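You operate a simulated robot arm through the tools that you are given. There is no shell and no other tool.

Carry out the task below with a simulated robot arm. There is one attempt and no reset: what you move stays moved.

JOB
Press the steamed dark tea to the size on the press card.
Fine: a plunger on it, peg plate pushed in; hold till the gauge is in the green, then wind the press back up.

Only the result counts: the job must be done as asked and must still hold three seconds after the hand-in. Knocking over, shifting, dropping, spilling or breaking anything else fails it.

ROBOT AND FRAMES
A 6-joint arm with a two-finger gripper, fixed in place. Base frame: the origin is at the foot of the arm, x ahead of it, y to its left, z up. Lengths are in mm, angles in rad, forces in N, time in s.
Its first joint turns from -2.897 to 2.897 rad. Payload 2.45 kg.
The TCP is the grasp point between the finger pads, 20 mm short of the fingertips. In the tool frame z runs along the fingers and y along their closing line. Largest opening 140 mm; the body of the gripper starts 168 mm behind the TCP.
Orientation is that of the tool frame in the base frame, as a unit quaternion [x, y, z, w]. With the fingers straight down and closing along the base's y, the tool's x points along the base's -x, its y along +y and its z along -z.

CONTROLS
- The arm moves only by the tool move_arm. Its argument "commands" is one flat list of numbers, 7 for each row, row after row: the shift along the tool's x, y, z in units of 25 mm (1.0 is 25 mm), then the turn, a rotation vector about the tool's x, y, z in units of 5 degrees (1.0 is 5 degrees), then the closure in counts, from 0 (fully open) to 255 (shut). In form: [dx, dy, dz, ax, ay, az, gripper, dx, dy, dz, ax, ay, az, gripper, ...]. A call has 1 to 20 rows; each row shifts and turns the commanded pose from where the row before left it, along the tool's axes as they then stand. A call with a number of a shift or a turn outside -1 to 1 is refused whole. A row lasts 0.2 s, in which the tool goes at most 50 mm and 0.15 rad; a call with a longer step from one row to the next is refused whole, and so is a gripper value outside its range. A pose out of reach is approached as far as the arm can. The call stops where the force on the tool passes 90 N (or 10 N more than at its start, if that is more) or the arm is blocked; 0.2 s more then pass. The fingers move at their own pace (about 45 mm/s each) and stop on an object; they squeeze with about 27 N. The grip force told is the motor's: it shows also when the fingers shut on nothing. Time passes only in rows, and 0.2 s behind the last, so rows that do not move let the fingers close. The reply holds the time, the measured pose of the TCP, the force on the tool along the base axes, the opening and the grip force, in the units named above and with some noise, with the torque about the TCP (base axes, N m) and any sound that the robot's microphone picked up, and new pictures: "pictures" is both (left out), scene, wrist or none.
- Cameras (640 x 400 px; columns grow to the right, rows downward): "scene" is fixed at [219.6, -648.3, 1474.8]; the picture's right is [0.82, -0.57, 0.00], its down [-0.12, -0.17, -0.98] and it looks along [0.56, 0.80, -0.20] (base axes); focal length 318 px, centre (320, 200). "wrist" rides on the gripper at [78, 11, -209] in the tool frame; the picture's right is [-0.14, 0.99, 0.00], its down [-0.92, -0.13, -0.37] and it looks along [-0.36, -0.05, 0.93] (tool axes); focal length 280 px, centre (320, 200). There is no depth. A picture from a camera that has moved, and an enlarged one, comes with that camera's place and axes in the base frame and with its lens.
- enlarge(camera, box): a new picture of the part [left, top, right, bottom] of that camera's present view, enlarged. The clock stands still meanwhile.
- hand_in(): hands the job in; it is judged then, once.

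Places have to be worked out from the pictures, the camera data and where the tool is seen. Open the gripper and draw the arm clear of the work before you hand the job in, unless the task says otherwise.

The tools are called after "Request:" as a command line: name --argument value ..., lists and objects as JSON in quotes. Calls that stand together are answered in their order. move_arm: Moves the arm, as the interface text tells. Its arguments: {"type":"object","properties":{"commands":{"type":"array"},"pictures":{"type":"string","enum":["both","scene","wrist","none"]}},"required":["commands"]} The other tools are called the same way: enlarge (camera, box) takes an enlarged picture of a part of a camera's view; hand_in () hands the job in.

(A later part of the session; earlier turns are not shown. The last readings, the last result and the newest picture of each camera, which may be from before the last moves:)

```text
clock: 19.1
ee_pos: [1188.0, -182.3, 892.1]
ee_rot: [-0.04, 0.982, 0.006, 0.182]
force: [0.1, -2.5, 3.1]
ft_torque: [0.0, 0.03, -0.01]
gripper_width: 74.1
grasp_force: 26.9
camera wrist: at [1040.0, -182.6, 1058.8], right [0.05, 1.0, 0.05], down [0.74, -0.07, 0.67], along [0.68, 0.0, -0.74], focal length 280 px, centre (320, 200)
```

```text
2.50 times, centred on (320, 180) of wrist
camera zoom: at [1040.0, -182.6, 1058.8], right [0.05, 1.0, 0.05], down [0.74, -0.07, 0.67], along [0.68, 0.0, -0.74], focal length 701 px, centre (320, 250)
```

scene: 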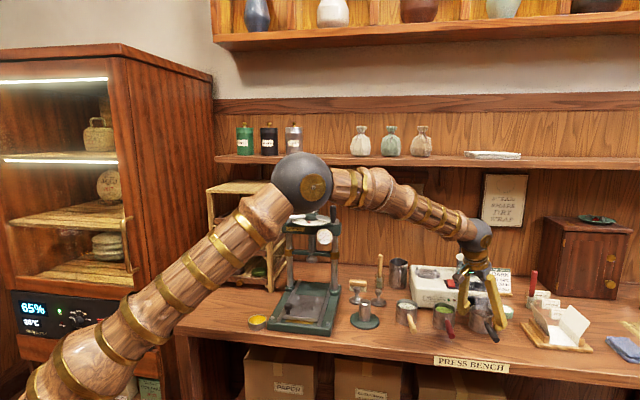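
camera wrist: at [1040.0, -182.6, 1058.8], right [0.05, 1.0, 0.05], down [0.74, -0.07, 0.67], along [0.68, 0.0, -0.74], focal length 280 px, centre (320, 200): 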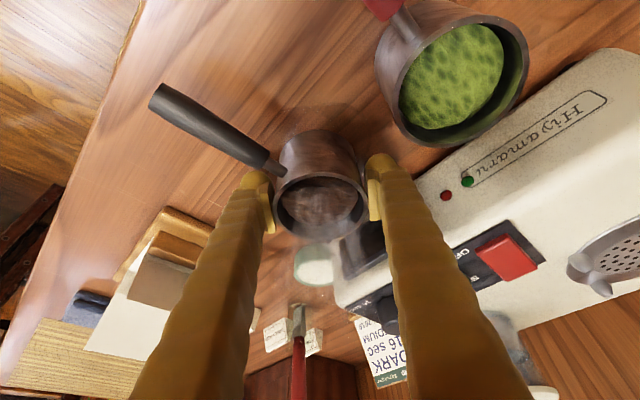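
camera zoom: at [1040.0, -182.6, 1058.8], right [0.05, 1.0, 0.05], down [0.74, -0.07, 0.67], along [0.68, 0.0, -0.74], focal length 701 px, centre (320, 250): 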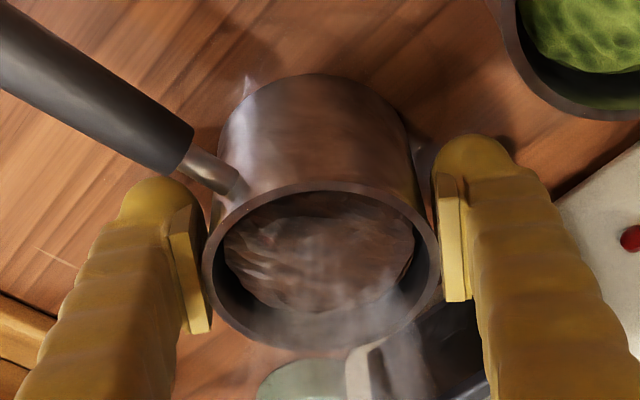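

Gripped at 74 mm with 27 N. I'll lift slowly 40 mm and check the cup stays level.

Request:
move_arm --commands '[-0.072, 0, -0.186, 0, 0, 0, 255, -0.108, 0, -0.28, 0, 0, 0, 255, -0.108, 0, -0.28, 0, 0, 0, 255, -0.145, 0, -0.373, 0, 0, 0, 255, -0.145, 0, -0.373, 0, 0, 0, 255]' --pictures "both"

Request:
enlarge --camera "scene" --box '[430, 240, 530, 340]'

Request:
enlarge --camera "wrist" --box '[220, 100, 420, 260]'

```text
clock: 20.2
ee_pos: [1187.2, -182.8, 931.7]
ee_rot: [-0.04, 0.982, 0.007, 0.182]
force: [0.3, -0.5, -2.9]
ft_torque: [0.04, -0.03, 0.01]
gripper_width: 74.2
grasp_force: 27.2
camera wrist: at [1039.7, -182.6, 1098.6], right [0.05, 1.0, 0.05], down [0.74, -0.07, 0.67], along [0.68, 0.0, -0.74], focal length 280 px, centre (320, 200)
```

scene: 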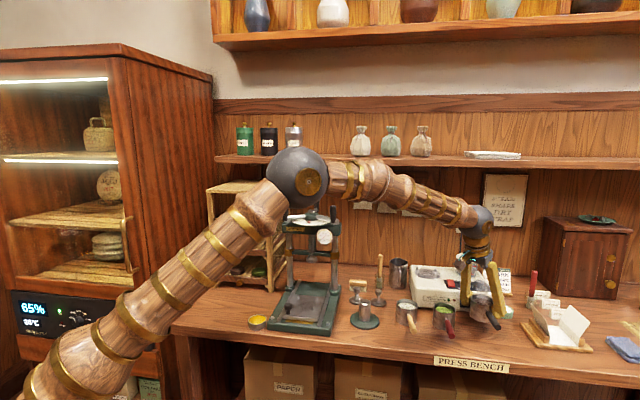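
wrist: 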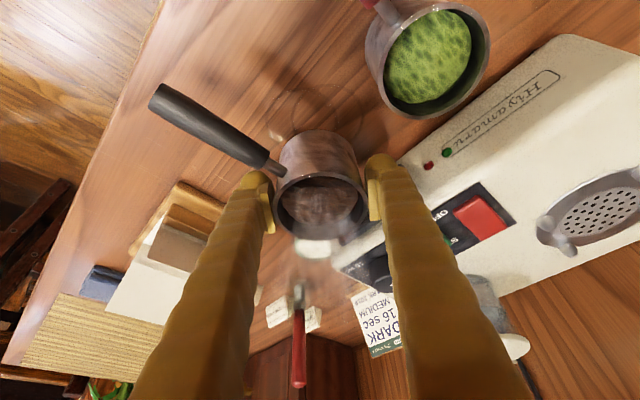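

```text
4.00 times, centred on (480, 290) of scene
camera zoom: at [219.6, -648.3, 1474.8], right [0.82, -0.57, 0.0], down [-0.12, -0.17, -0.98], along [0.56, 0.8, -0.2], focal length 1273 px, centre (-320, -160)
```

zoom: 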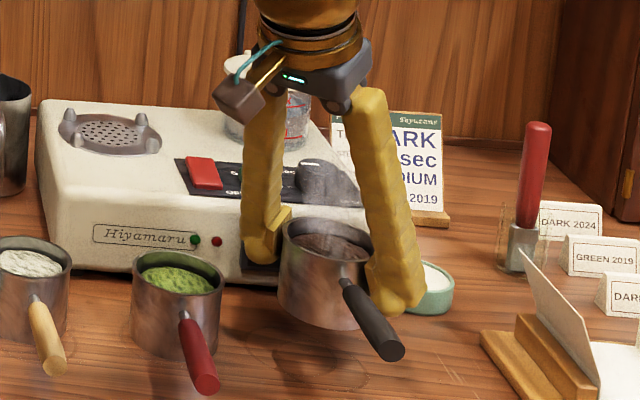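

```text
2.50 times, centred on (320, 180) of wrist
camera zoom: at [1039.7, -182.6, 1098.6], right [0.05, 1.0, 0.05], down [0.74, -0.07, 0.67], along [0.68, 0.0, -0.74], focal length 701 px, centre (320, 250)
```

zoom: 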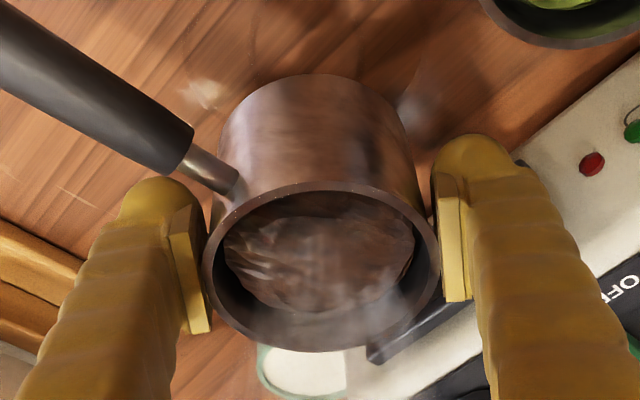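

The cup hangs level (about 300 g) with no slip. I'll lift it to TCP z 1060, clear of everything, and start carrying it toward the press.

Request:
move_arm --commands '[-0.2, 0, -0.5, 0, 0, 0, 255, -0.309, 0, -0.796, 0, 0, 0, 255, -0.309, 0, -0.796, 0, 0, 0, 255, -0.309, 0, -0.796, 0, 0, 0, 255, -0.309, 0, -0.796, 0, 0, 0, 255, -0.309, 0, -0.796, 0, 0, 0, 255, -0.105, 0, -0.29, 0, 0, 0, 255]' --pictures "none"

Request:
move_arm --commands '[0.37, 0.42, -0.145, 0, 0, 0, 255, 0.6, 0.68, -0.231, 0, 0, 0, 255, 0.744, 0.848, -0.289, 0, 0, 0, 255, 0.744, 0.848, -0.289, 0, 0, 0, 255, 0.744, 0.848, -0.289, 0, 0, 0, 255, 0.744, 0.848, -0.289, 0, 0, 0, 255, 0.744, 0.848, -0.289, 0, 0, 0, 255, 0.744, 0.848, -0.289, 0, 0, 0, 255, 0.744, 0.848, -0.289, 0, 0, 0, 255, 0.744, 0.848, -0.289, 0, 0, 0, 255, 0.744, 0.848, -0.289, 0, 0, 0, 255, 0.744, 0.848, -0.289, 0, 0, 0, 255, 0.6, 0.68, -0.231, 0, 0, 0, 255, 0.37, 0.42, -0.145, 0, 0, 0, 255]' --pictures "both"

```text
clock: 21.9
ee_pos: [1187.3, -181.9, 1060.5]
ee_rot: [-0.04, 0.982, 0.007, 0.182]
force: [0.2, -0.5, -3.2]
ft_torque: [0.0, -0.03, 0.0]
gripper_width: 74.2
grasp_force: 26.5
```

```text
clock: 24.9
ee_pos: [915.4, 64.4, 1058.5]
ee_rot: [-0.041, 0.982, 0.006, 0.182]
force: [1.1, 0.9, -3.4]
ft_torque: [0.03, -0.05, 0.0]
gripper_width: 74.2
grasp_force: 26.9
camera wrist: at [767.2, 63.5, 1226.3], right [0.05, 1.0, 0.05], down [0.74, -0.07, 0.67], along [0.68, 0.0, -0.74], focal length 280 px, centre (320, 200)
```

scene: 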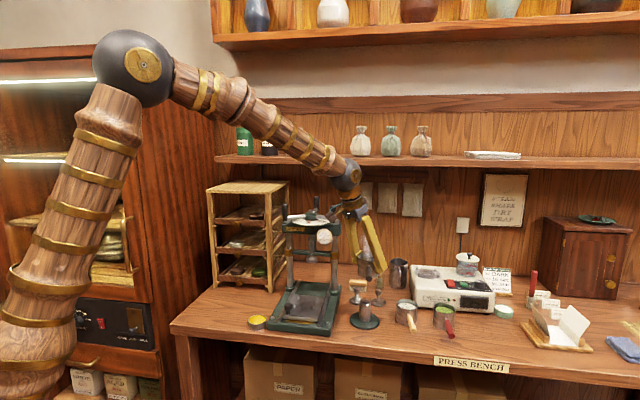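
wrist: 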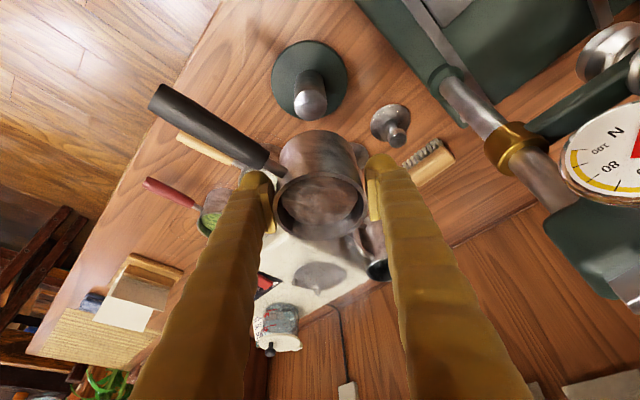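

The cup is over the free bench area. From two earlier views, the pegs are at about (711,209), (751,250), (759,161) and (800,201), centre (755.2,205.4), tops z about 893, about 2.6 mm slack round the cup. I'll yaw 40° so the fingers fall between the pegs and the handle stays clear of the plate knob, then move above the plate.

Request:
move_arm --commands '[0, 0, 0, -0.323, 0, -0.833, 255, 0, 0, 0, -0.323, 0, -0.833, 255, 0, 0, 0, -0.323, 0, -0.833, 255, 0, 0, 0, -0.323, 0, -0.833, 255, 0, 0, 0, -0.323, 0, -0.833, 255, 0, 0, 0, -0.323, 0, -0.833, 255, 0, 0, 0, -0.323, 0, -0.833, 255, 0, 0, 0, -0.323, 0, -0.833, 255, 0, 0, 0, -0.323, 0, -0.833, 255]' --pictures "none"

Request:
move_arm --commands '[0.03, 0.5, -0.012, 0, 0, 0, 255, 0.051, 0.9, -0.02, 0, 0, 0, 255, 0.051, 0.9, -0.02, 0, 0, 0, 255, 0.051, 0.9, -0.02, 0, 0, 0, 255, 0.051, 0.9, -0.02, 0, 0, 0, 255, 0.051, 0.9, -0.02, 0, 0, 0, 255, 0.051, 0.9, -0.02, 0, 0, 0, 255, 0.051, 0.9, -0.02, 0, 0, 0, 255, 0.051, 0.9, -0.02, 0, 0, 0, 255, 0.05, 0.82, -0.02, 0, 0, 0, 255]' --pictures "both"

Request:
enlarge --camera "scene" --box '[250, 200, 370, 350]'

Request:
enlarge --camera "wrist" --box '[200, 60, 440, 260]'

```text
clock: 26.9
ee_pos: [915.4, 63.5, 1060.1]
ee_rot: [-0.376, 0.909, 0.069, 0.168]
force: [-0.3, -0.1, -4.0]
ft_torque: [0.01, 0.03, 0.02]
gripper_width: 74.1
grasp_force: 27.1
```

```text
clock: 29.1
ee_pos: [755.3, 204.4, 1059.8]
ee_rot: [-0.375, 0.909, 0.07, 0.168]
force: [-0.6, -0.6, -2.6]
ft_torque: [0.02, -0.01, 0.01]
gripper_width: 74.1
grasp_force: 26.3
camera wrist: at [643.2, 108.6, 1227.2], right [-0.61, 0.79, 0.05], down [0.61, 0.42, 0.67], along [0.51, 0.44, -0.74], focal length 280 px, centre (320, 200)
```

scene: 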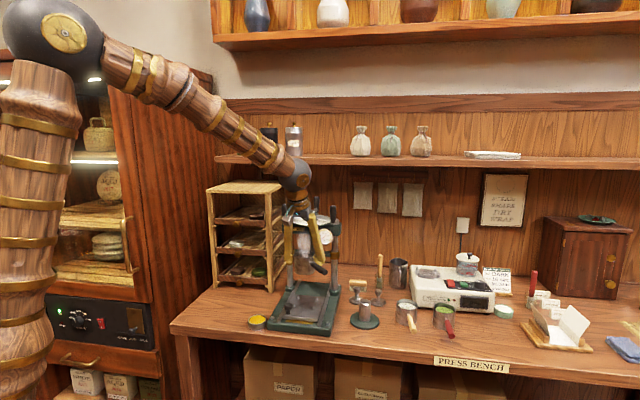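
wrist: 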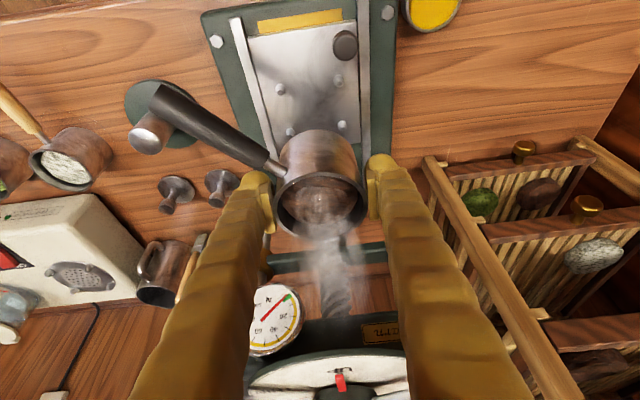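

```text
2.67 times, centred on (310, 275) of scene
camera zoom: at [219.6, -648.3, 1474.8], right [0.82, -0.57, 0.0], down [-0.12, -0.17, -0.98], along [0.56, 0.8, -0.2], focal length 849 px, centre (347, 0)
```

zoom: 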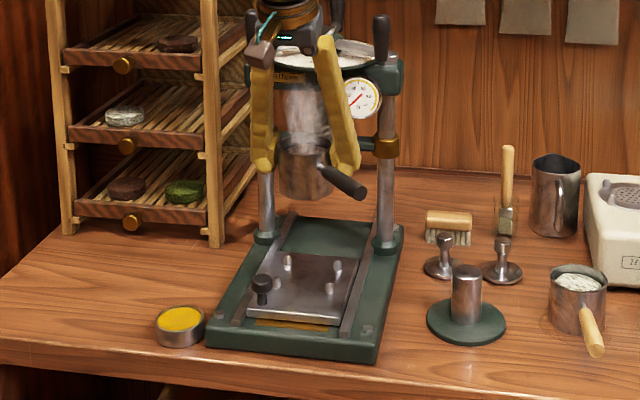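

```text
2.00 times, centred on (320, 160) of wrist
camera zoom: at [643.2, 108.6, 1227.2], right [-0.61, 0.79, 0.05], down [0.61, 0.42, 0.67], along [0.51, 0.44, -0.74], focal length 561 px, centre (320, 280)
```

zoom: 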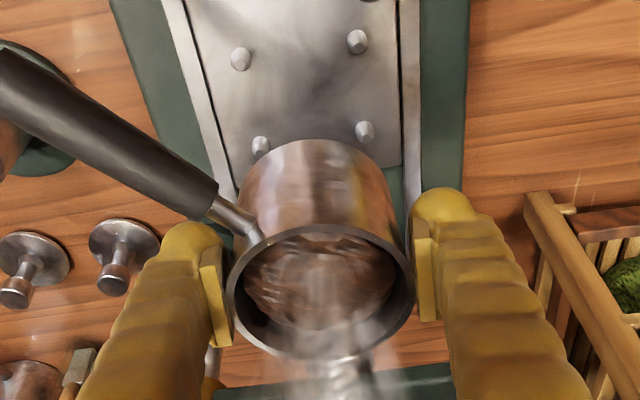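

All four pegs and the cup are in this view, which gives a peg centre near (757,205.6), close to my first estimate. I'll lower 100 mm so the cup bottom is just above the peg tops, then check alignment from both cameras.

Request:
move_arm --commands '[0.287, 0, 0.747, 0, 0, 0, 255, 0.287, 0, 0.747, 0, 0, 0, 255, 0.287, 0, 0.747, 0, 0, 0, 255, 0.287, 0, 0.747, 0, 0, 0, 255, 0.287, 0, 0.747, 0, 0, 0, 255, 0, 0, 0, 0, 0, 0, 255]' --pictures "both"

Request:
enlarge --camera "scene" --box '[265, 255, 345, 335]'

Request:
enlarge --camera "wrist" --box '[220, 0, 420, 260]'

```text
clock: 30.4
ee_pos: [754.7, 205.9, 959.2]
ee_rot: [-0.376, 0.909, 0.07, 0.169]
force: [0.8, -0.1, -3.5]
ft_torque: [0.03, -0.01, 0.0]
gripper_width: 74.1
grasp_force: 27.3
camera wrist: at [643.3, 109.0, 1126.4], right [-0.61, 0.79, 0.05], down [0.61, 0.42, 0.67], along [0.51, 0.44, -0.74], focal length 280 px, centre (320, 200)
```

scene: 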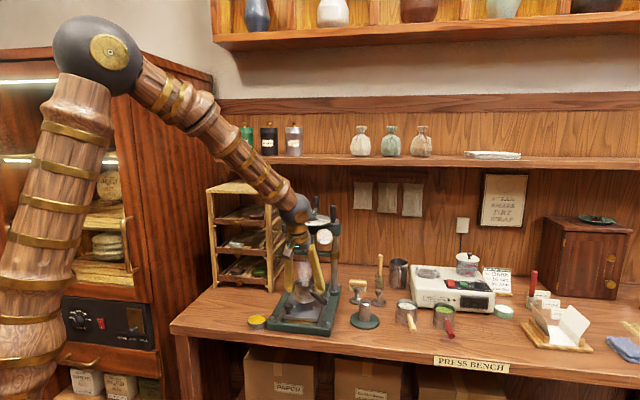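
wrist: 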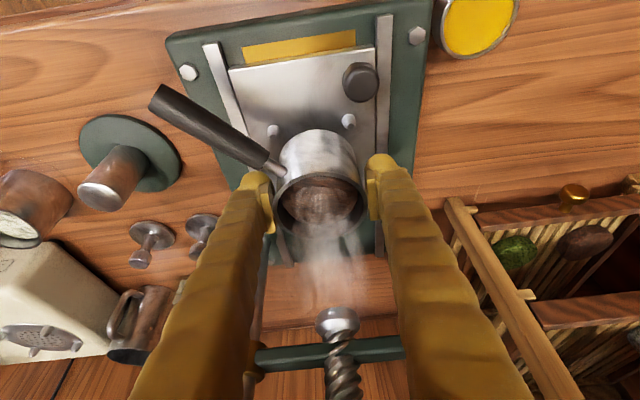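

```text
5.00 times, centred on (305, 295) of scene
camera zoom: at [219.6, -648.3, 1474.8], right [0.82, -0.57, 0.0], down [-0.12, -0.17, -0.98], along [0.56, 0.8, -0.2], focal length 1592 px, centre (395, -275)
```

zoom: 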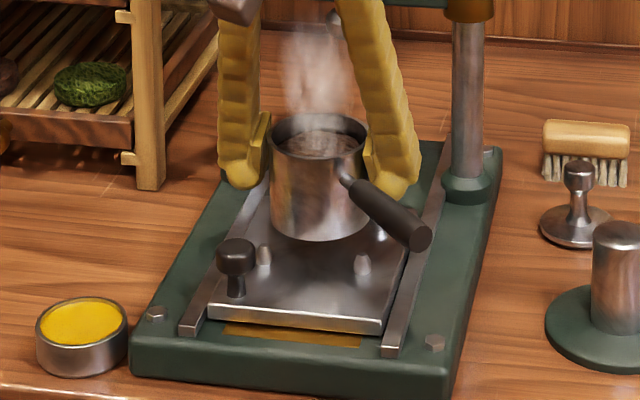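

```text
1.54 times, centred on (320, 130) of wrist
camera zoom: at [643.3, 109.0, 1126.4], right [-0.61, 0.79, 0.05], down [0.61, 0.42, 0.67], along [0.51, 0.44, -0.74], focal length 431 px, centre (320, 308)
```

zoom: 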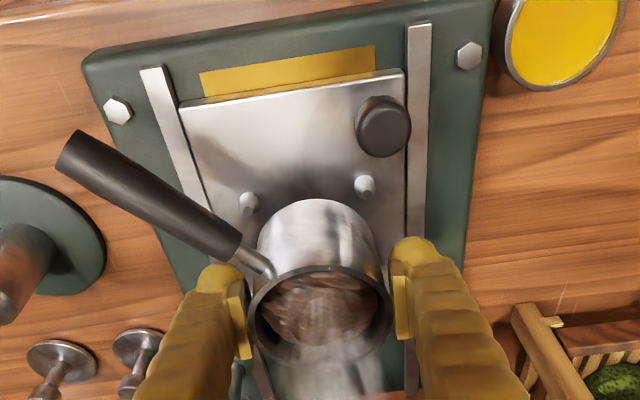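

Now I'll zoom in on the cup bottom against the two front pegs in both cameras.

Request:
enlarge --camera "wrist" --box '[255, 90, 385, 171]'

Request:
enlarge --camera "scene" --box '[285, 270, 333, 318]'

```text
4.92 times, centred on (320, 130) of wrist
camera zoom: at [643.3, 109.0, 1126.4], right [-0.61, 0.79, 0.05], down [0.61, 0.42, 0.67], along [0.51, 0.44, -0.74], focal length 1380 px, centre (320, 542)
```

zoom: 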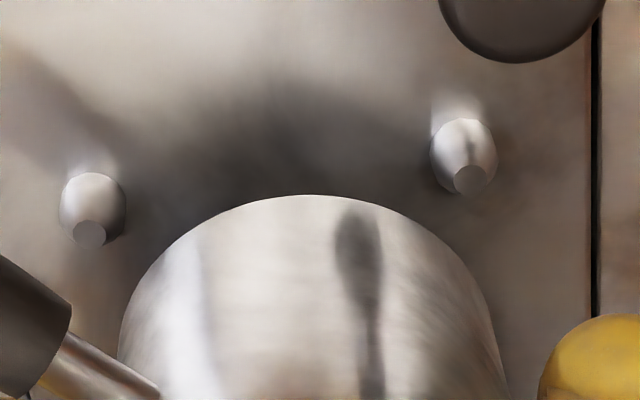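

```text
8.33 times, centred on (309, 294) of scene
camera zoom: at [219.6, -648.3, 1474.8], right [0.82, -0.57, 0.0], down [-0.12, -0.17, -0.98], along [0.56, 0.8, -0.2], focal length 2653 px, centre (412, -583)
```

zoom: 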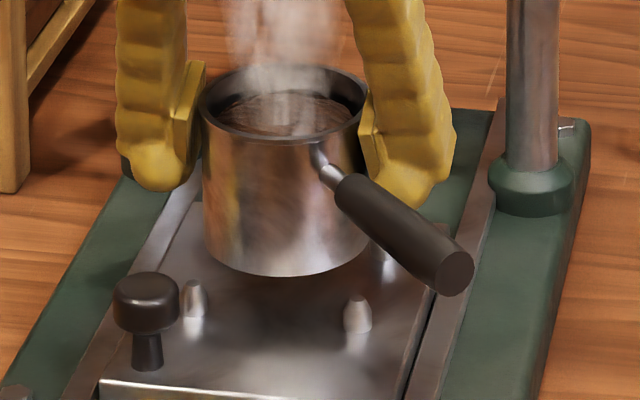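

Peg tops come out near z 906 and the cup bottom near 917. The cup axis is within about 1 mm of the peg centre (both cameras agree). I'll correct by 1 mm and lower 18 mm so the pegs start to take the cup, then check the force and the view.

Request:
move_arm --commands '[0.029, -0.037, -0.011, 0, 0, 0, 255, 0.064, 0, 0.168, 0, 0, 0, 255, 0.064, 0, 0.168, 0, 0, 0, 255, 0.064, 0, 0.168, 0, 0, 0, 255, 0.064, 0, 0.168, 0, 0, 0, 255, 0, 0, 0, 0, 0, 0, 255]' --pictures "both"

Request:
enlarge --camera "wrist" --box '[255, 90, 385, 171]'

Request:
enlarge --camera "scene" --box '[285, 270, 333, 318]'

```text
clock: 31.9
ee_pos: [754.1, 204.4, 942.3]
ee_rot: [-0.376, 0.909, 0.07, 0.168]
force: [0.0, 0.2, -2.8]
ft_torque: [0.03, 0.01, 0.03]
gripper_width: 73.9
grasp_force: 27.2
camera wrist: at [643.6, 107.7, 1108.5], right [-0.61, 0.79, 0.05], down [0.61, 0.42, 0.67], along [0.51, 0.44, -0.74], focal length 280 px, centre (320, 200)
```

scene: 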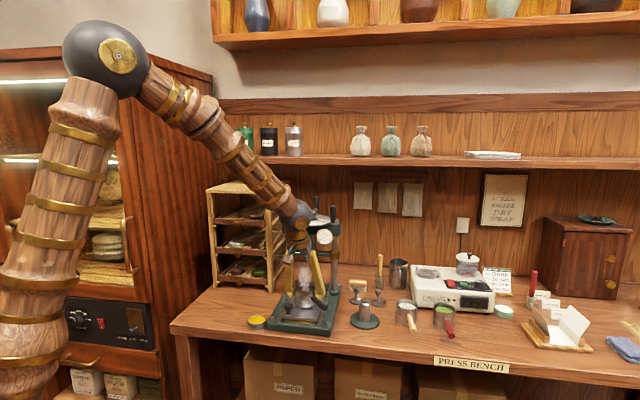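
wrist: 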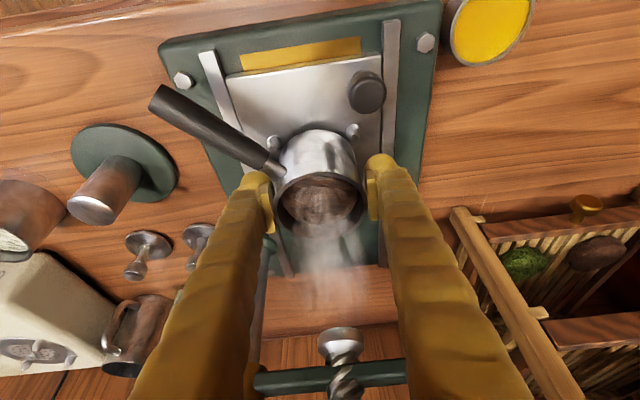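

```text
4.92 times, centred on (320, 130) of wrist
camera zoom: at [643.6, 107.7, 1108.5], right [-0.61, 0.79, 0.05], down [0.61, 0.42, 0.67], along [0.51, 0.44, -0.74], focal length 1380 px, centre (320, 542)
```

zoom: 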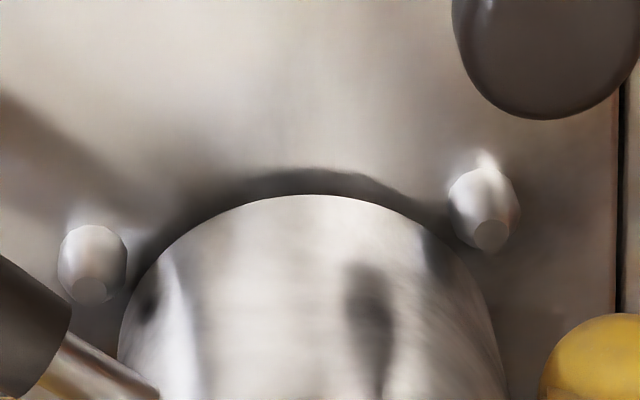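

```text
8.33 times, centred on (309, 294) of scene
camera zoom: at [219.6, -648.3, 1474.8], right [0.82, -0.57, 0.0], down [-0.12, -0.17, -0.98], along [0.56, 0.8, -0.2], focal length 2653 px, centre (412, -583)
```

zoom: 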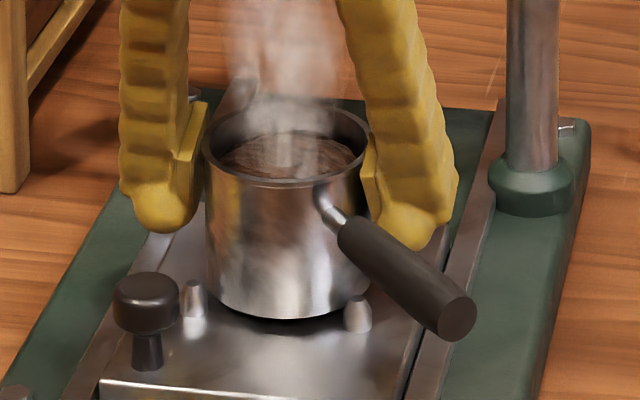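

The cup is between the pegs with no contact yet. I'll continue down in 2 mm rows.

Request:
move_arm --commands '[0.0287, 0, 0.0747, 0, 0, 0, 255, 0.0287, 0, 0.0747, 0, 0, 0, 255, 0.0287, 0, 0.0747, 0, 0, 0, 255, 0.0287, 0, 0.0747, 0, 0, 0, 255]' --pictures "scene"

Request:
enlarge --camera "scene" --box '[285, 270, 333, 318]'

Request:
enlarge --camera "wrist" --box '[255, 90, 385, 171]'

```text
clock: 32.9
ee_pos: [755.3, 203.7, 934.8]
ee_rot: [-0.376, 0.908, 0.07, 0.169]
force: [-2.4, 4.9, 33.5]
ft_torque: [-0.15, 0.14, -0.22]
gripper_width: 74.7
grasp_force: 27.4
```

scene: 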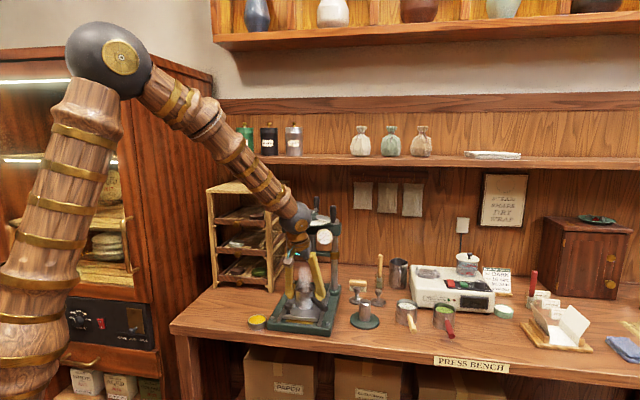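

```text
8.33 times, centred on (309, 294) of scene
camera zoom: at [219.6, -648.3, 1474.8], right [0.82, -0.57, 0.0], down [-0.12, -0.17, -0.98], along [0.56, 0.8, -0.2], focal length 2653 px, centre (412, -583)
```

zoom: 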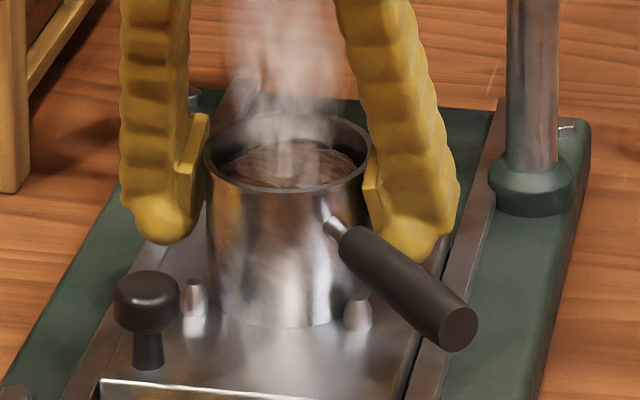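

```text
4.92 times, centred on (320, 130) of wrist
camera zoom: at [643.8, 108.1, 1102.3], right [-0.61, 0.79, 0.05], down [0.6, 0.42, 0.68], along [0.52, 0.44, -0.74], focal length 1380 px, centre (320, 542)
```

zoom: 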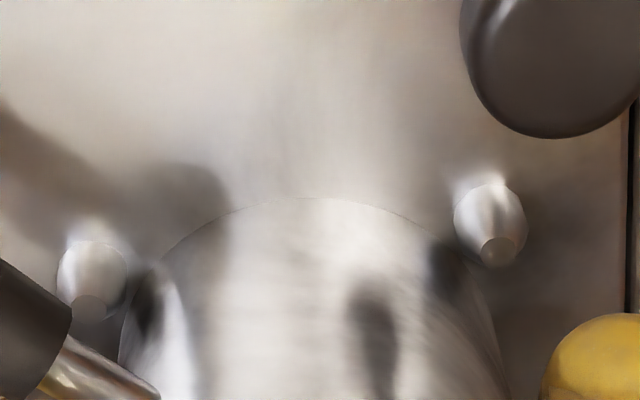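

The cup is seated on the plate (33 N contact, no gap visible, tiny torques). I'll ease up 1 mm to unload, then open the jaws to about 98 mm.

Request:
move_arm --commands '[-0.0143, 0, -0.0373, 0, 0, 0, 255, 0, 0, 0, 0, 0, 0, 76, 0, 0, 0, 0, 0, 0, 76, 0, 0, 0, 0, 0, 0, 76]' --pictures "both"

Request:
enlarge --camera "scene" --box '[285, 270, 333, 318]'

Request:
enlarge --camera "wrist" --box '[220, 60, 420, 260]'

```text
clock: 33.9
ee_pos: [754.9, 203.9, 934.7]
ee_rot: [-0.376, 0.909, 0.07, 0.168]
force: [-0.3, -0.7, 0.2]
ft_torque: [0.03, 0.0, -0.02]
gripper_width: 98.2
grasp_force: 0.1
camera wrist: at [643.4, 108.0, 1101.7], right [-0.61, 0.79, 0.05], down [0.61, 0.42, 0.67], along [0.51, 0.44, -0.74], focal length 280 px, centre (320, 200)
```

scene: 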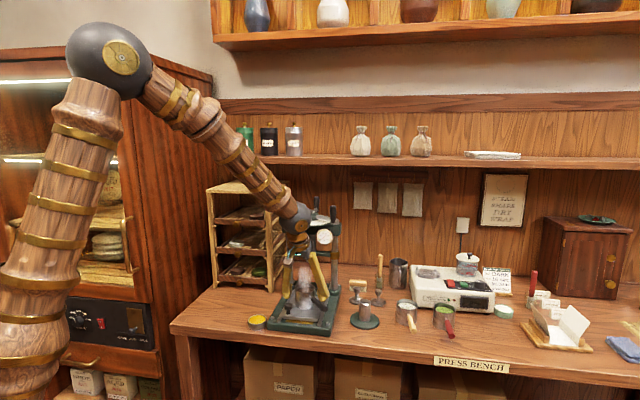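
wrist: 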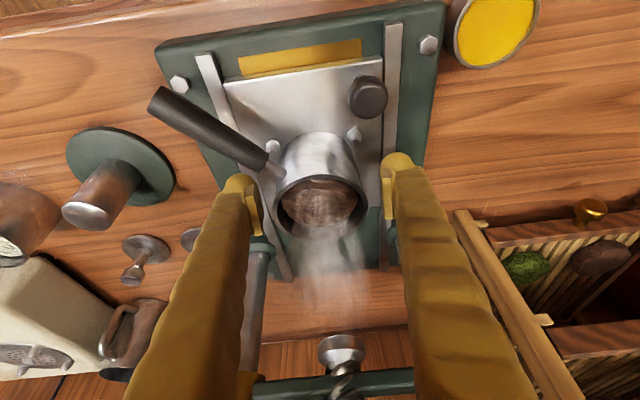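

```text
8.33 times, centred on (309, 294) of scene
camera zoom: at [219.6, -648.3, 1474.8], right [0.82, -0.57, 0.0], down [-0.12, -0.17, -0.98], along [0.56, 0.8, -0.2], focal length 2653 px, centre (412, -583)
```

zoom: 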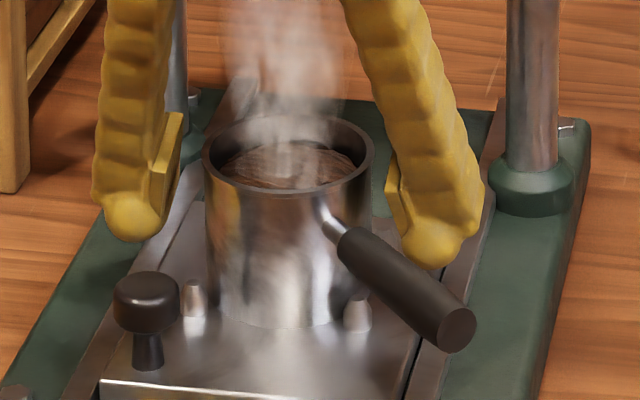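

```text
2.00 times, centred on (320, 160) of wrist
camera zoom: at [643.4, 108.0, 1101.7], right [-0.61, 0.79, 0.05], down [0.61, 0.42, 0.67], along [0.51, 0.44, -0.74], focal length 561 px, centre (320, 280)
```

zoom: 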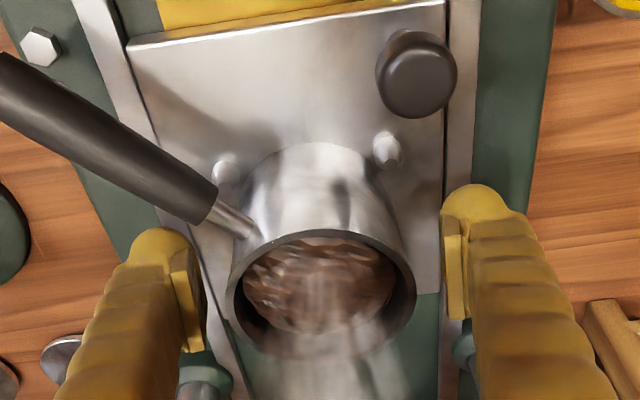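

The dark cup is seated between the pegs, level, and nothing spilled. I'll raise straight up 120 mm, then go over to view the two plungers.

Request:
move_arm --commands '[-0.2, 0, -0.5, 0, 0, 0, 76, -0.344, 0, -0.896, 0, 0, 0, 76, -0.344, 0, -0.896, 0, 0, 0, 76, -0.344, 0, -0.896, 0, 0, 0, 76, -0.344, 0, -0.896, 0, 0, 0, 76, -0.144, 0, -0.396, 0, 0, 0, 76, -0.121, -0.902, -0.061, 0, 0, 0, 76, -0.121, -0.902, -0.061, 0, 0, 0, 76, -0.121, -0.902, -0.061, 0, 0, 0, 76, -0.121, -0.902, -0.061, 0, 0, 0, 76, -0.121, -0.902, -0.061, 0, 0, 0, 76, -0.121, -0.902, -0.061, 0, 0, 0, 76, -0.121, -0.902, -0.061, 0, 0, 0, 76, -0.121, -0.902, -0.061, 0, 0, 0, 76, -0.121, -0.902, -0.061, 0, 0, 0, 76, -0.121, -0.902, -0.061, 0, 0, 0, 76]' --pictures "both"

Request:
enlarge --camera "scene" --box '[260, 255, 350, 335]'

Request:
enlarge --camera "wrist" --box '[220, 100, 420, 260]'

Request:
enlarge --camera "scene" --box '[345, 255, 405, 315]'

```text
clock: 37.2
ee_pos: [932.2, 59.3, 1079.7]
ee_rot: [-0.376, 0.908, 0.068, 0.169]
force: [-0.7, 0.6, -0.1]
ft_torque: [-0.03, 0.04, 0.02]
gripper_width: 98.2
grasp_force: 0.1
camera wrist: at [820.0, -36.1, 1247.2], right [-0.61, 0.79, 0.05], down [0.6, 0.42, 0.67], along [0.51, 0.44, -0.74], focal length 280 px, centre (320, 200)
```

scene: 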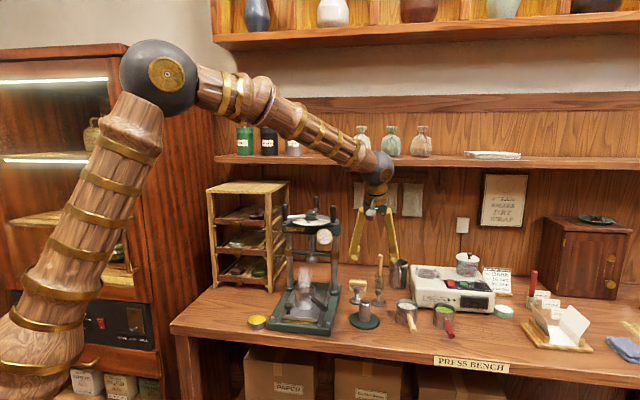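
wrist: 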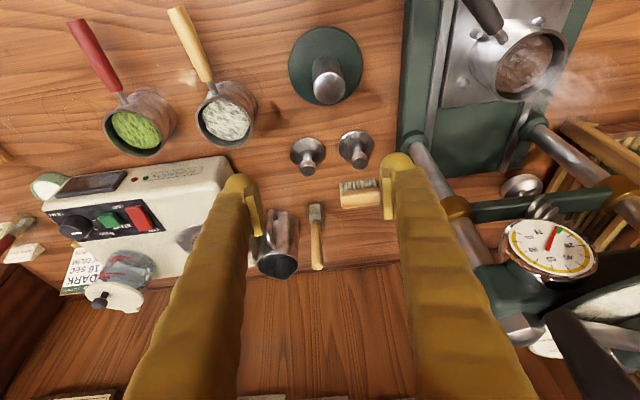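

```text
5.00 times, centred on (305, 295) of scene
camera zoom: at [219.6, -648.3, 1474.8], right [0.82, -0.57, 0.0], down [-0.12, -0.17, -0.98], along [0.56, 0.8, -0.2], focal length 1592 px, centre (395, -275)
```

zoom: 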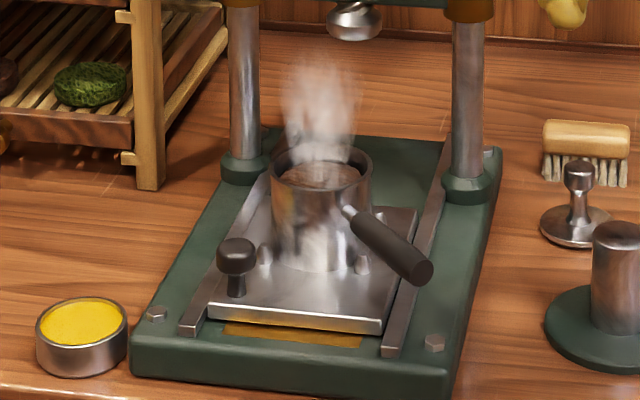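

```text
2.50 times, centred on (320, 180) of wrist
camera zoom: at [820.0, -36.1, 1247.2], right [-0.61, 0.79, 0.05], down [0.6, 0.42, 0.67], along [0.51, 0.44, -0.74], focal length 701 px, centre (320, 250)
```

zoom: 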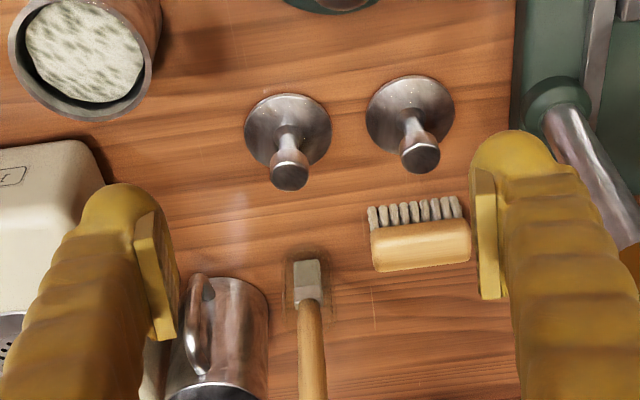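

```text
6.67 times, centred on (375, 285) of scene
camera zoom: at [219.6, -648.3, 1474.8], right [0.82, -0.57, 0.0], down [-0.12, -0.17, -0.98], along [0.56, 0.8, -0.2], focal length 2122 px, centre (-47, -367)
```

zoom: 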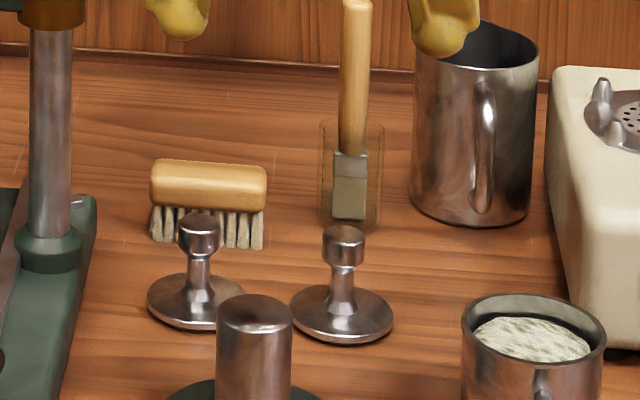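

Both plungers are the same size (about 57 mm disc). The one farther from the press, near (1020,115), has more space around it. I'll go above it in the same orientation, with the jaws narrowed to about 44 mm.

Request:
move_arm --commands '[-0.42, -0.152, 0.802, 0, 0, 0, 175, -0.42, -0.152, 0.802, 0, 0, 0, 175, -0.42, -0.152, 0.802, 0, 0, 0, 175, -0.42, -0.152, 0.802, 0, 0, 0, 175, -0.42, -0.152, 0.802, 0, 0, 0, 175, -0.42, -0.152, 0.802, 0, 0, 0, 175]' --pictures "both"

Request:
enlarge --camera "wrist" --box '[240, 90, 400, 220]'

Request:
enlarge --camera "scene" --box '[340, 240, 410, 315]'

```text
clock: 38.6
ee_pos: [1018.5, 115.7, 987.8]
ee_rot: [-0.376, 0.908, 0.07, 0.168]
force: [0.1, -0.1, 0.2]
ft_torque: [-0.02, 0.02, -0.01]
gripper_width: 44.0
grasp_force: 0.1
camera wrist: at [907.1, 19.9, 1156.0], right [-0.61, 0.79, 0.05], down [0.61, 0.42, 0.67], along [0.51, 0.44, -0.74], focal length 280 px, centre (320, 200)
```

scene: 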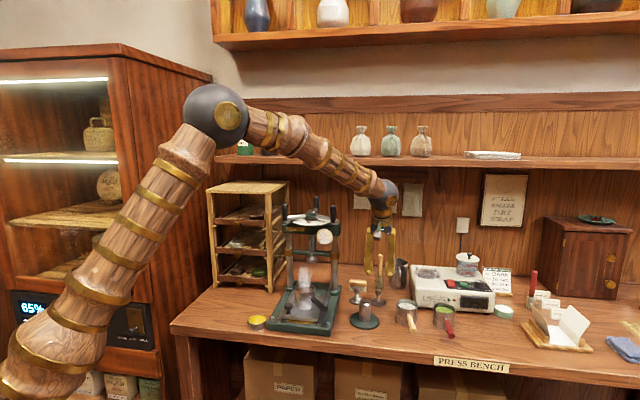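
wrist: 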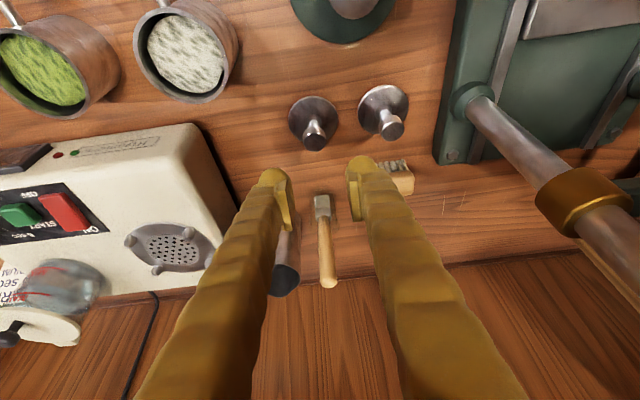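

```text
3.08 times, centred on (320, 155) of wrist
camera zoom: at [907.1, 19.9, 1156.0], right [-0.61, 0.79, 0.05], down [0.61, 0.42, 0.67], along [0.51, 0.44, -0.74], focal length 863 px, centre (320, 338)
```

zoom: 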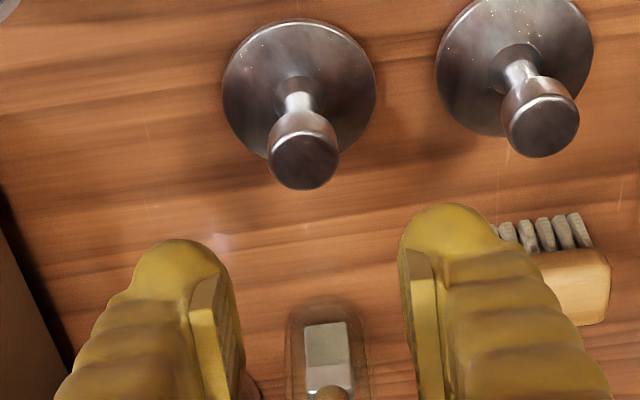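

```text
5.33 times, centred on (375, 278) of scene
camera zoom: at [219.6, -648.3, 1474.8], right [0.82, -0.57, 0.0], down [-0.12, -0.17, -0.98], along [0.56, 0.8, -0.2], focal length 1698 px, centre (27, -213)
```

zoom: 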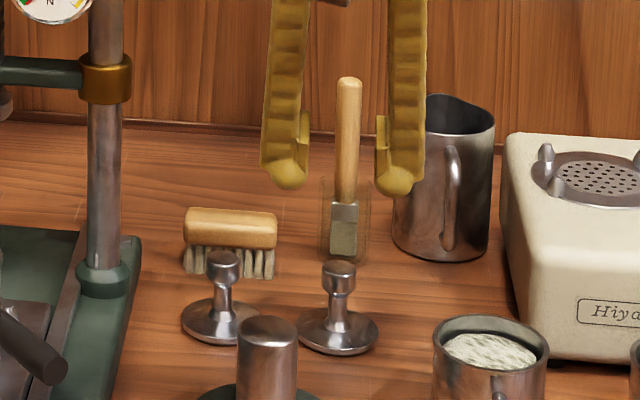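

The plunger is at (1022,117) with its knob top near z 903. I'll descend 93 mm so the pads straddle the knob.

Request:
move_arm --commands '[0.242, -0.014, 0.702, 0, 0, 0, 175, 0.242, -0.014, 0.702, 0, 0, 0, 175, 0.242, -0.014, 0.702, 0, 0, 0, 175, 0.242, -0.014, 0.702, 0, 0, 0, 175, 0.242, -0.014, 0.702, 0, 0, 0, 175]' --pictures "both"

Request:
enlarge --camera "wrist" --box '[240, 120, 400, 250]'

Request:
enlarge --camera "scene" --box '[340, 240, 410, 315]'

```text
clock: 39.9
ee_pos: [1022.1, 116.8, 896.7]
ee_rot: [-0.376, 0.909, 0.07, 0.168]
force: [-0.8, -0.6, 0.1]
ft_torque: [-0.01, 0.02, -0.04]
gripper_width: 44.0
grasp_force: 0.1
camera wrist: at [911.0, 20.8, 1063.3], right [-0.61, 0.79, 0.05], down [0.61, 0.42, 0.67], along [0.51, 0.44, -0.74], focal length 280 px, centre (320, 200)
```

scene: 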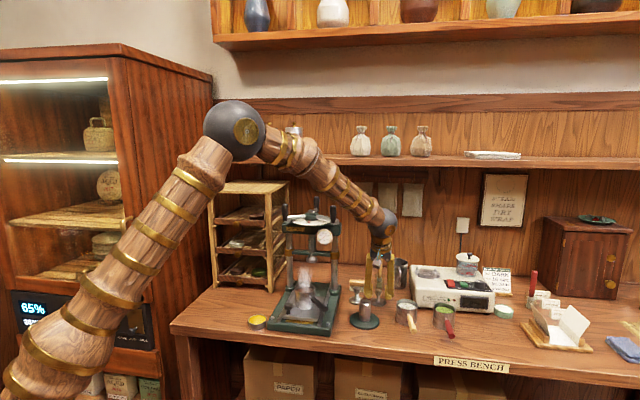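
wrist: 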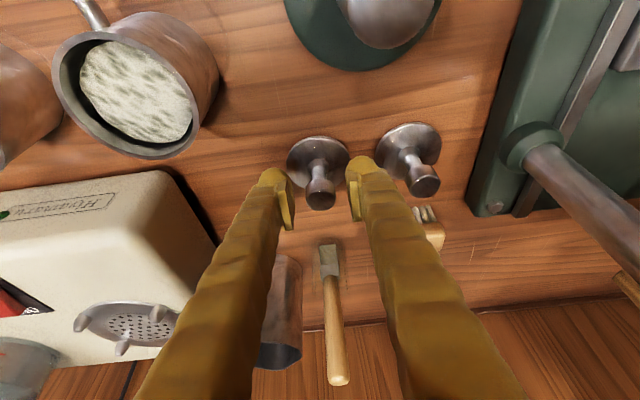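

```text
3.08 times, centred on (320, 185) of wrist
camera zoom: at [911.0, 20.8, 1063.3], right [-0.61, 0.79, 0.05], down [0.61, 0.42, 0.67], along [0.51, 0.44, -0.74], focal length 863 px, centre (320, 246)
```

zoom: 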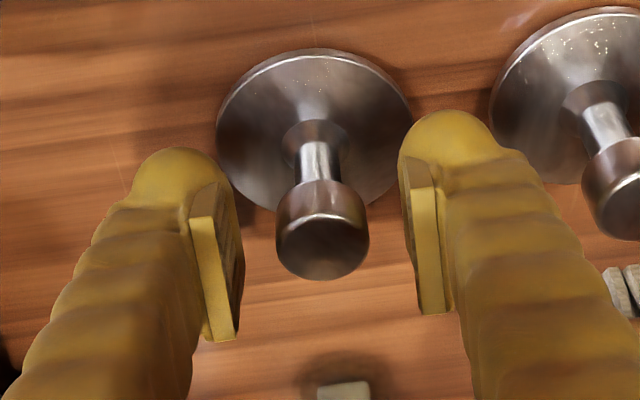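

```text
5.33 times, centred on (375, 278) of scene
camera zoom: at [219.6, -648.3, 1474.8], right [0.82, -0.57, 0.0], down [-0.12, -0.17, -0.98], along [0.56, 0.8, -0.2], focal length 1698 px, centre (27, -213)
```

zoom: 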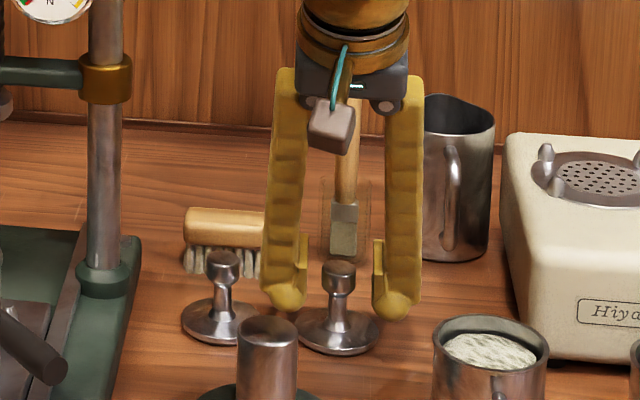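

The knob is centred between the pads. Closing on it.

Request:
move_arm --commands '[0, 0, 0, 0, 0, 0, 255, 0, 0, 0, 0, 0, 0, 255, 0, 0, 0, 0, 0, 0, 255, 0, 0, 0, 0, 0, 0, 255, 0, 0, 0, 0, 0, 0, 255]' --pictures "wrist"

Request:
enlarge --camera "wrist" --box '[240, 120, 400, 250]'

```text
clock: 41.0
ee_pos: [1022.1, 115.9, 895.1]
ee_rot: [-0.376, 0.909, 0.069, 0.168]
force: [-0.2, -0.5, 0.1]
ft_torque: [-0.03, 0.01, -0.03]
gripper_width: 21.9
grasp_force: 26.5
camera wrist: at [910.9, 20.8, 1063.2], right [-0.61, 0.79, 0.05], down [0.61, 0.42, 0.67], along [0.51, 0.44, -0.74], focal length 280 px, centre (320, 200)
```

wrist: 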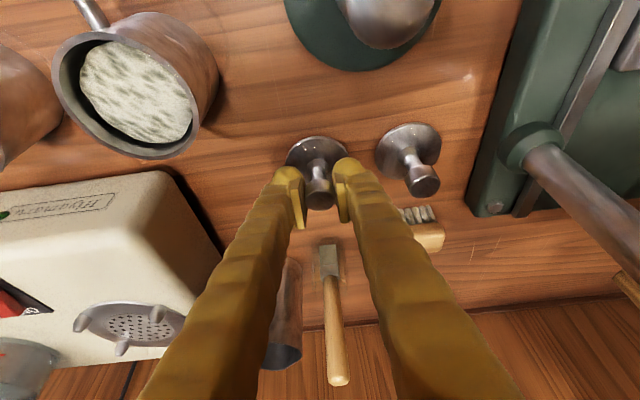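

```text
3.08 times, centred on (320, 185) of wrist
camera zoom: at [910.9, 20.8, 1063.2], right [-0.61, 0.79, 0.05], down [0.61, 0.42, 0.67], along [0.51, 0.44, -0.74], focal length 863 px, centre (320, 246)
```

zoom: 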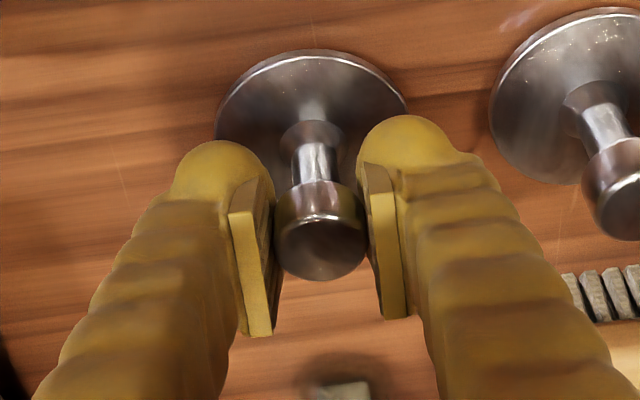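

Gripped at 21.9 mm. I'll lift 40 mm gently and check the plunger hangs level.

Request:
move_arm --commands '[-0.072, 0, -0.187, 0, 0, 0, 255, -0.143, 0, -0.373, 0, 0, 0, 255, -0.143, 0, -0.373, 0, 0, 0, 255, -0.215, 0, -0.56, 0, 0, 0, 255]' --pictures "both"

Request:
enlarge --camera "wrist" --box '[240, 120, 400, 250]'

Request:
enlarge --camera "scene" --box '[340, 240, 410, 315]'

```text
clock: 42.0
ee_pos: [1022.6, 117.8, 935.5]
ee_rot: [-0.376, 0.909, 0.069, 0.168]
force: [-1.0, 0.1, -1.7]
ft_torque: [-0.01, -0.01, 0.03]
gripper_width: 21.7
grasp_force: 27.1
camera wrist: at [911.4, 21.4, 1103.2], right [-0.61, 0.79, 0.05], down [0.61, 0.42, 0.67], along [0.51, 0.44, -0.74], focal length 280 px, centre (320, 200)
```

scene: 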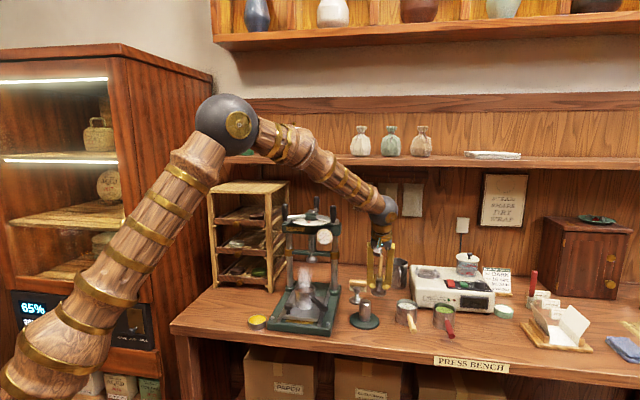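
wrist: 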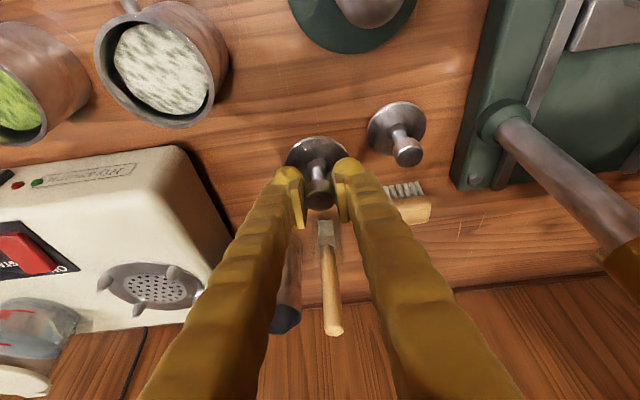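

```text
3.08 times, centred on (320, 185) of wrist
camera zoom: at [911.4, 21.4, 1103.2], right [-0.61, 0.79, 0.05], down [0.61, 0.42, 0.67], along [0.51, 0.44, -0.74], focal length 863 px, centre (320, 246)
```

zoom: 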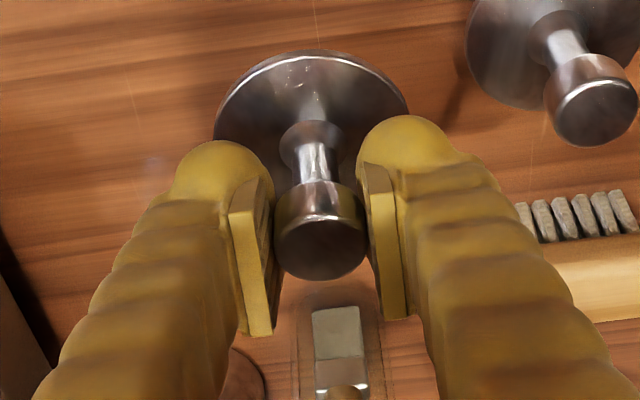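

```text
5.33 times, centred on (375, 278) of scene
camera zoom: at [219.6, -648.3, 1474.8], right [0.82, -0.57, 0.0], down [-0.12, -0.17, -0.98], along [0.56, 0.8, -0.2], focal length 1698 px, centre (27, -213)
```

zoom: 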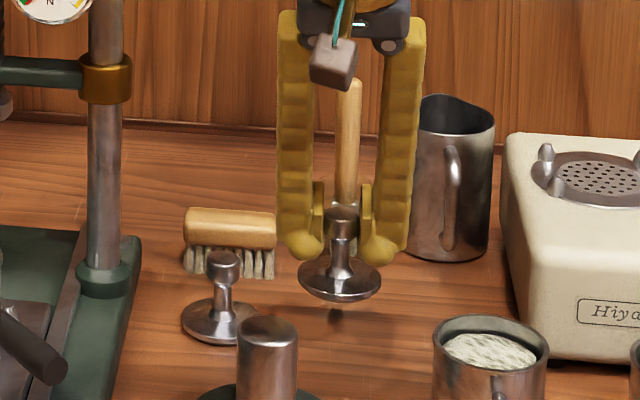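

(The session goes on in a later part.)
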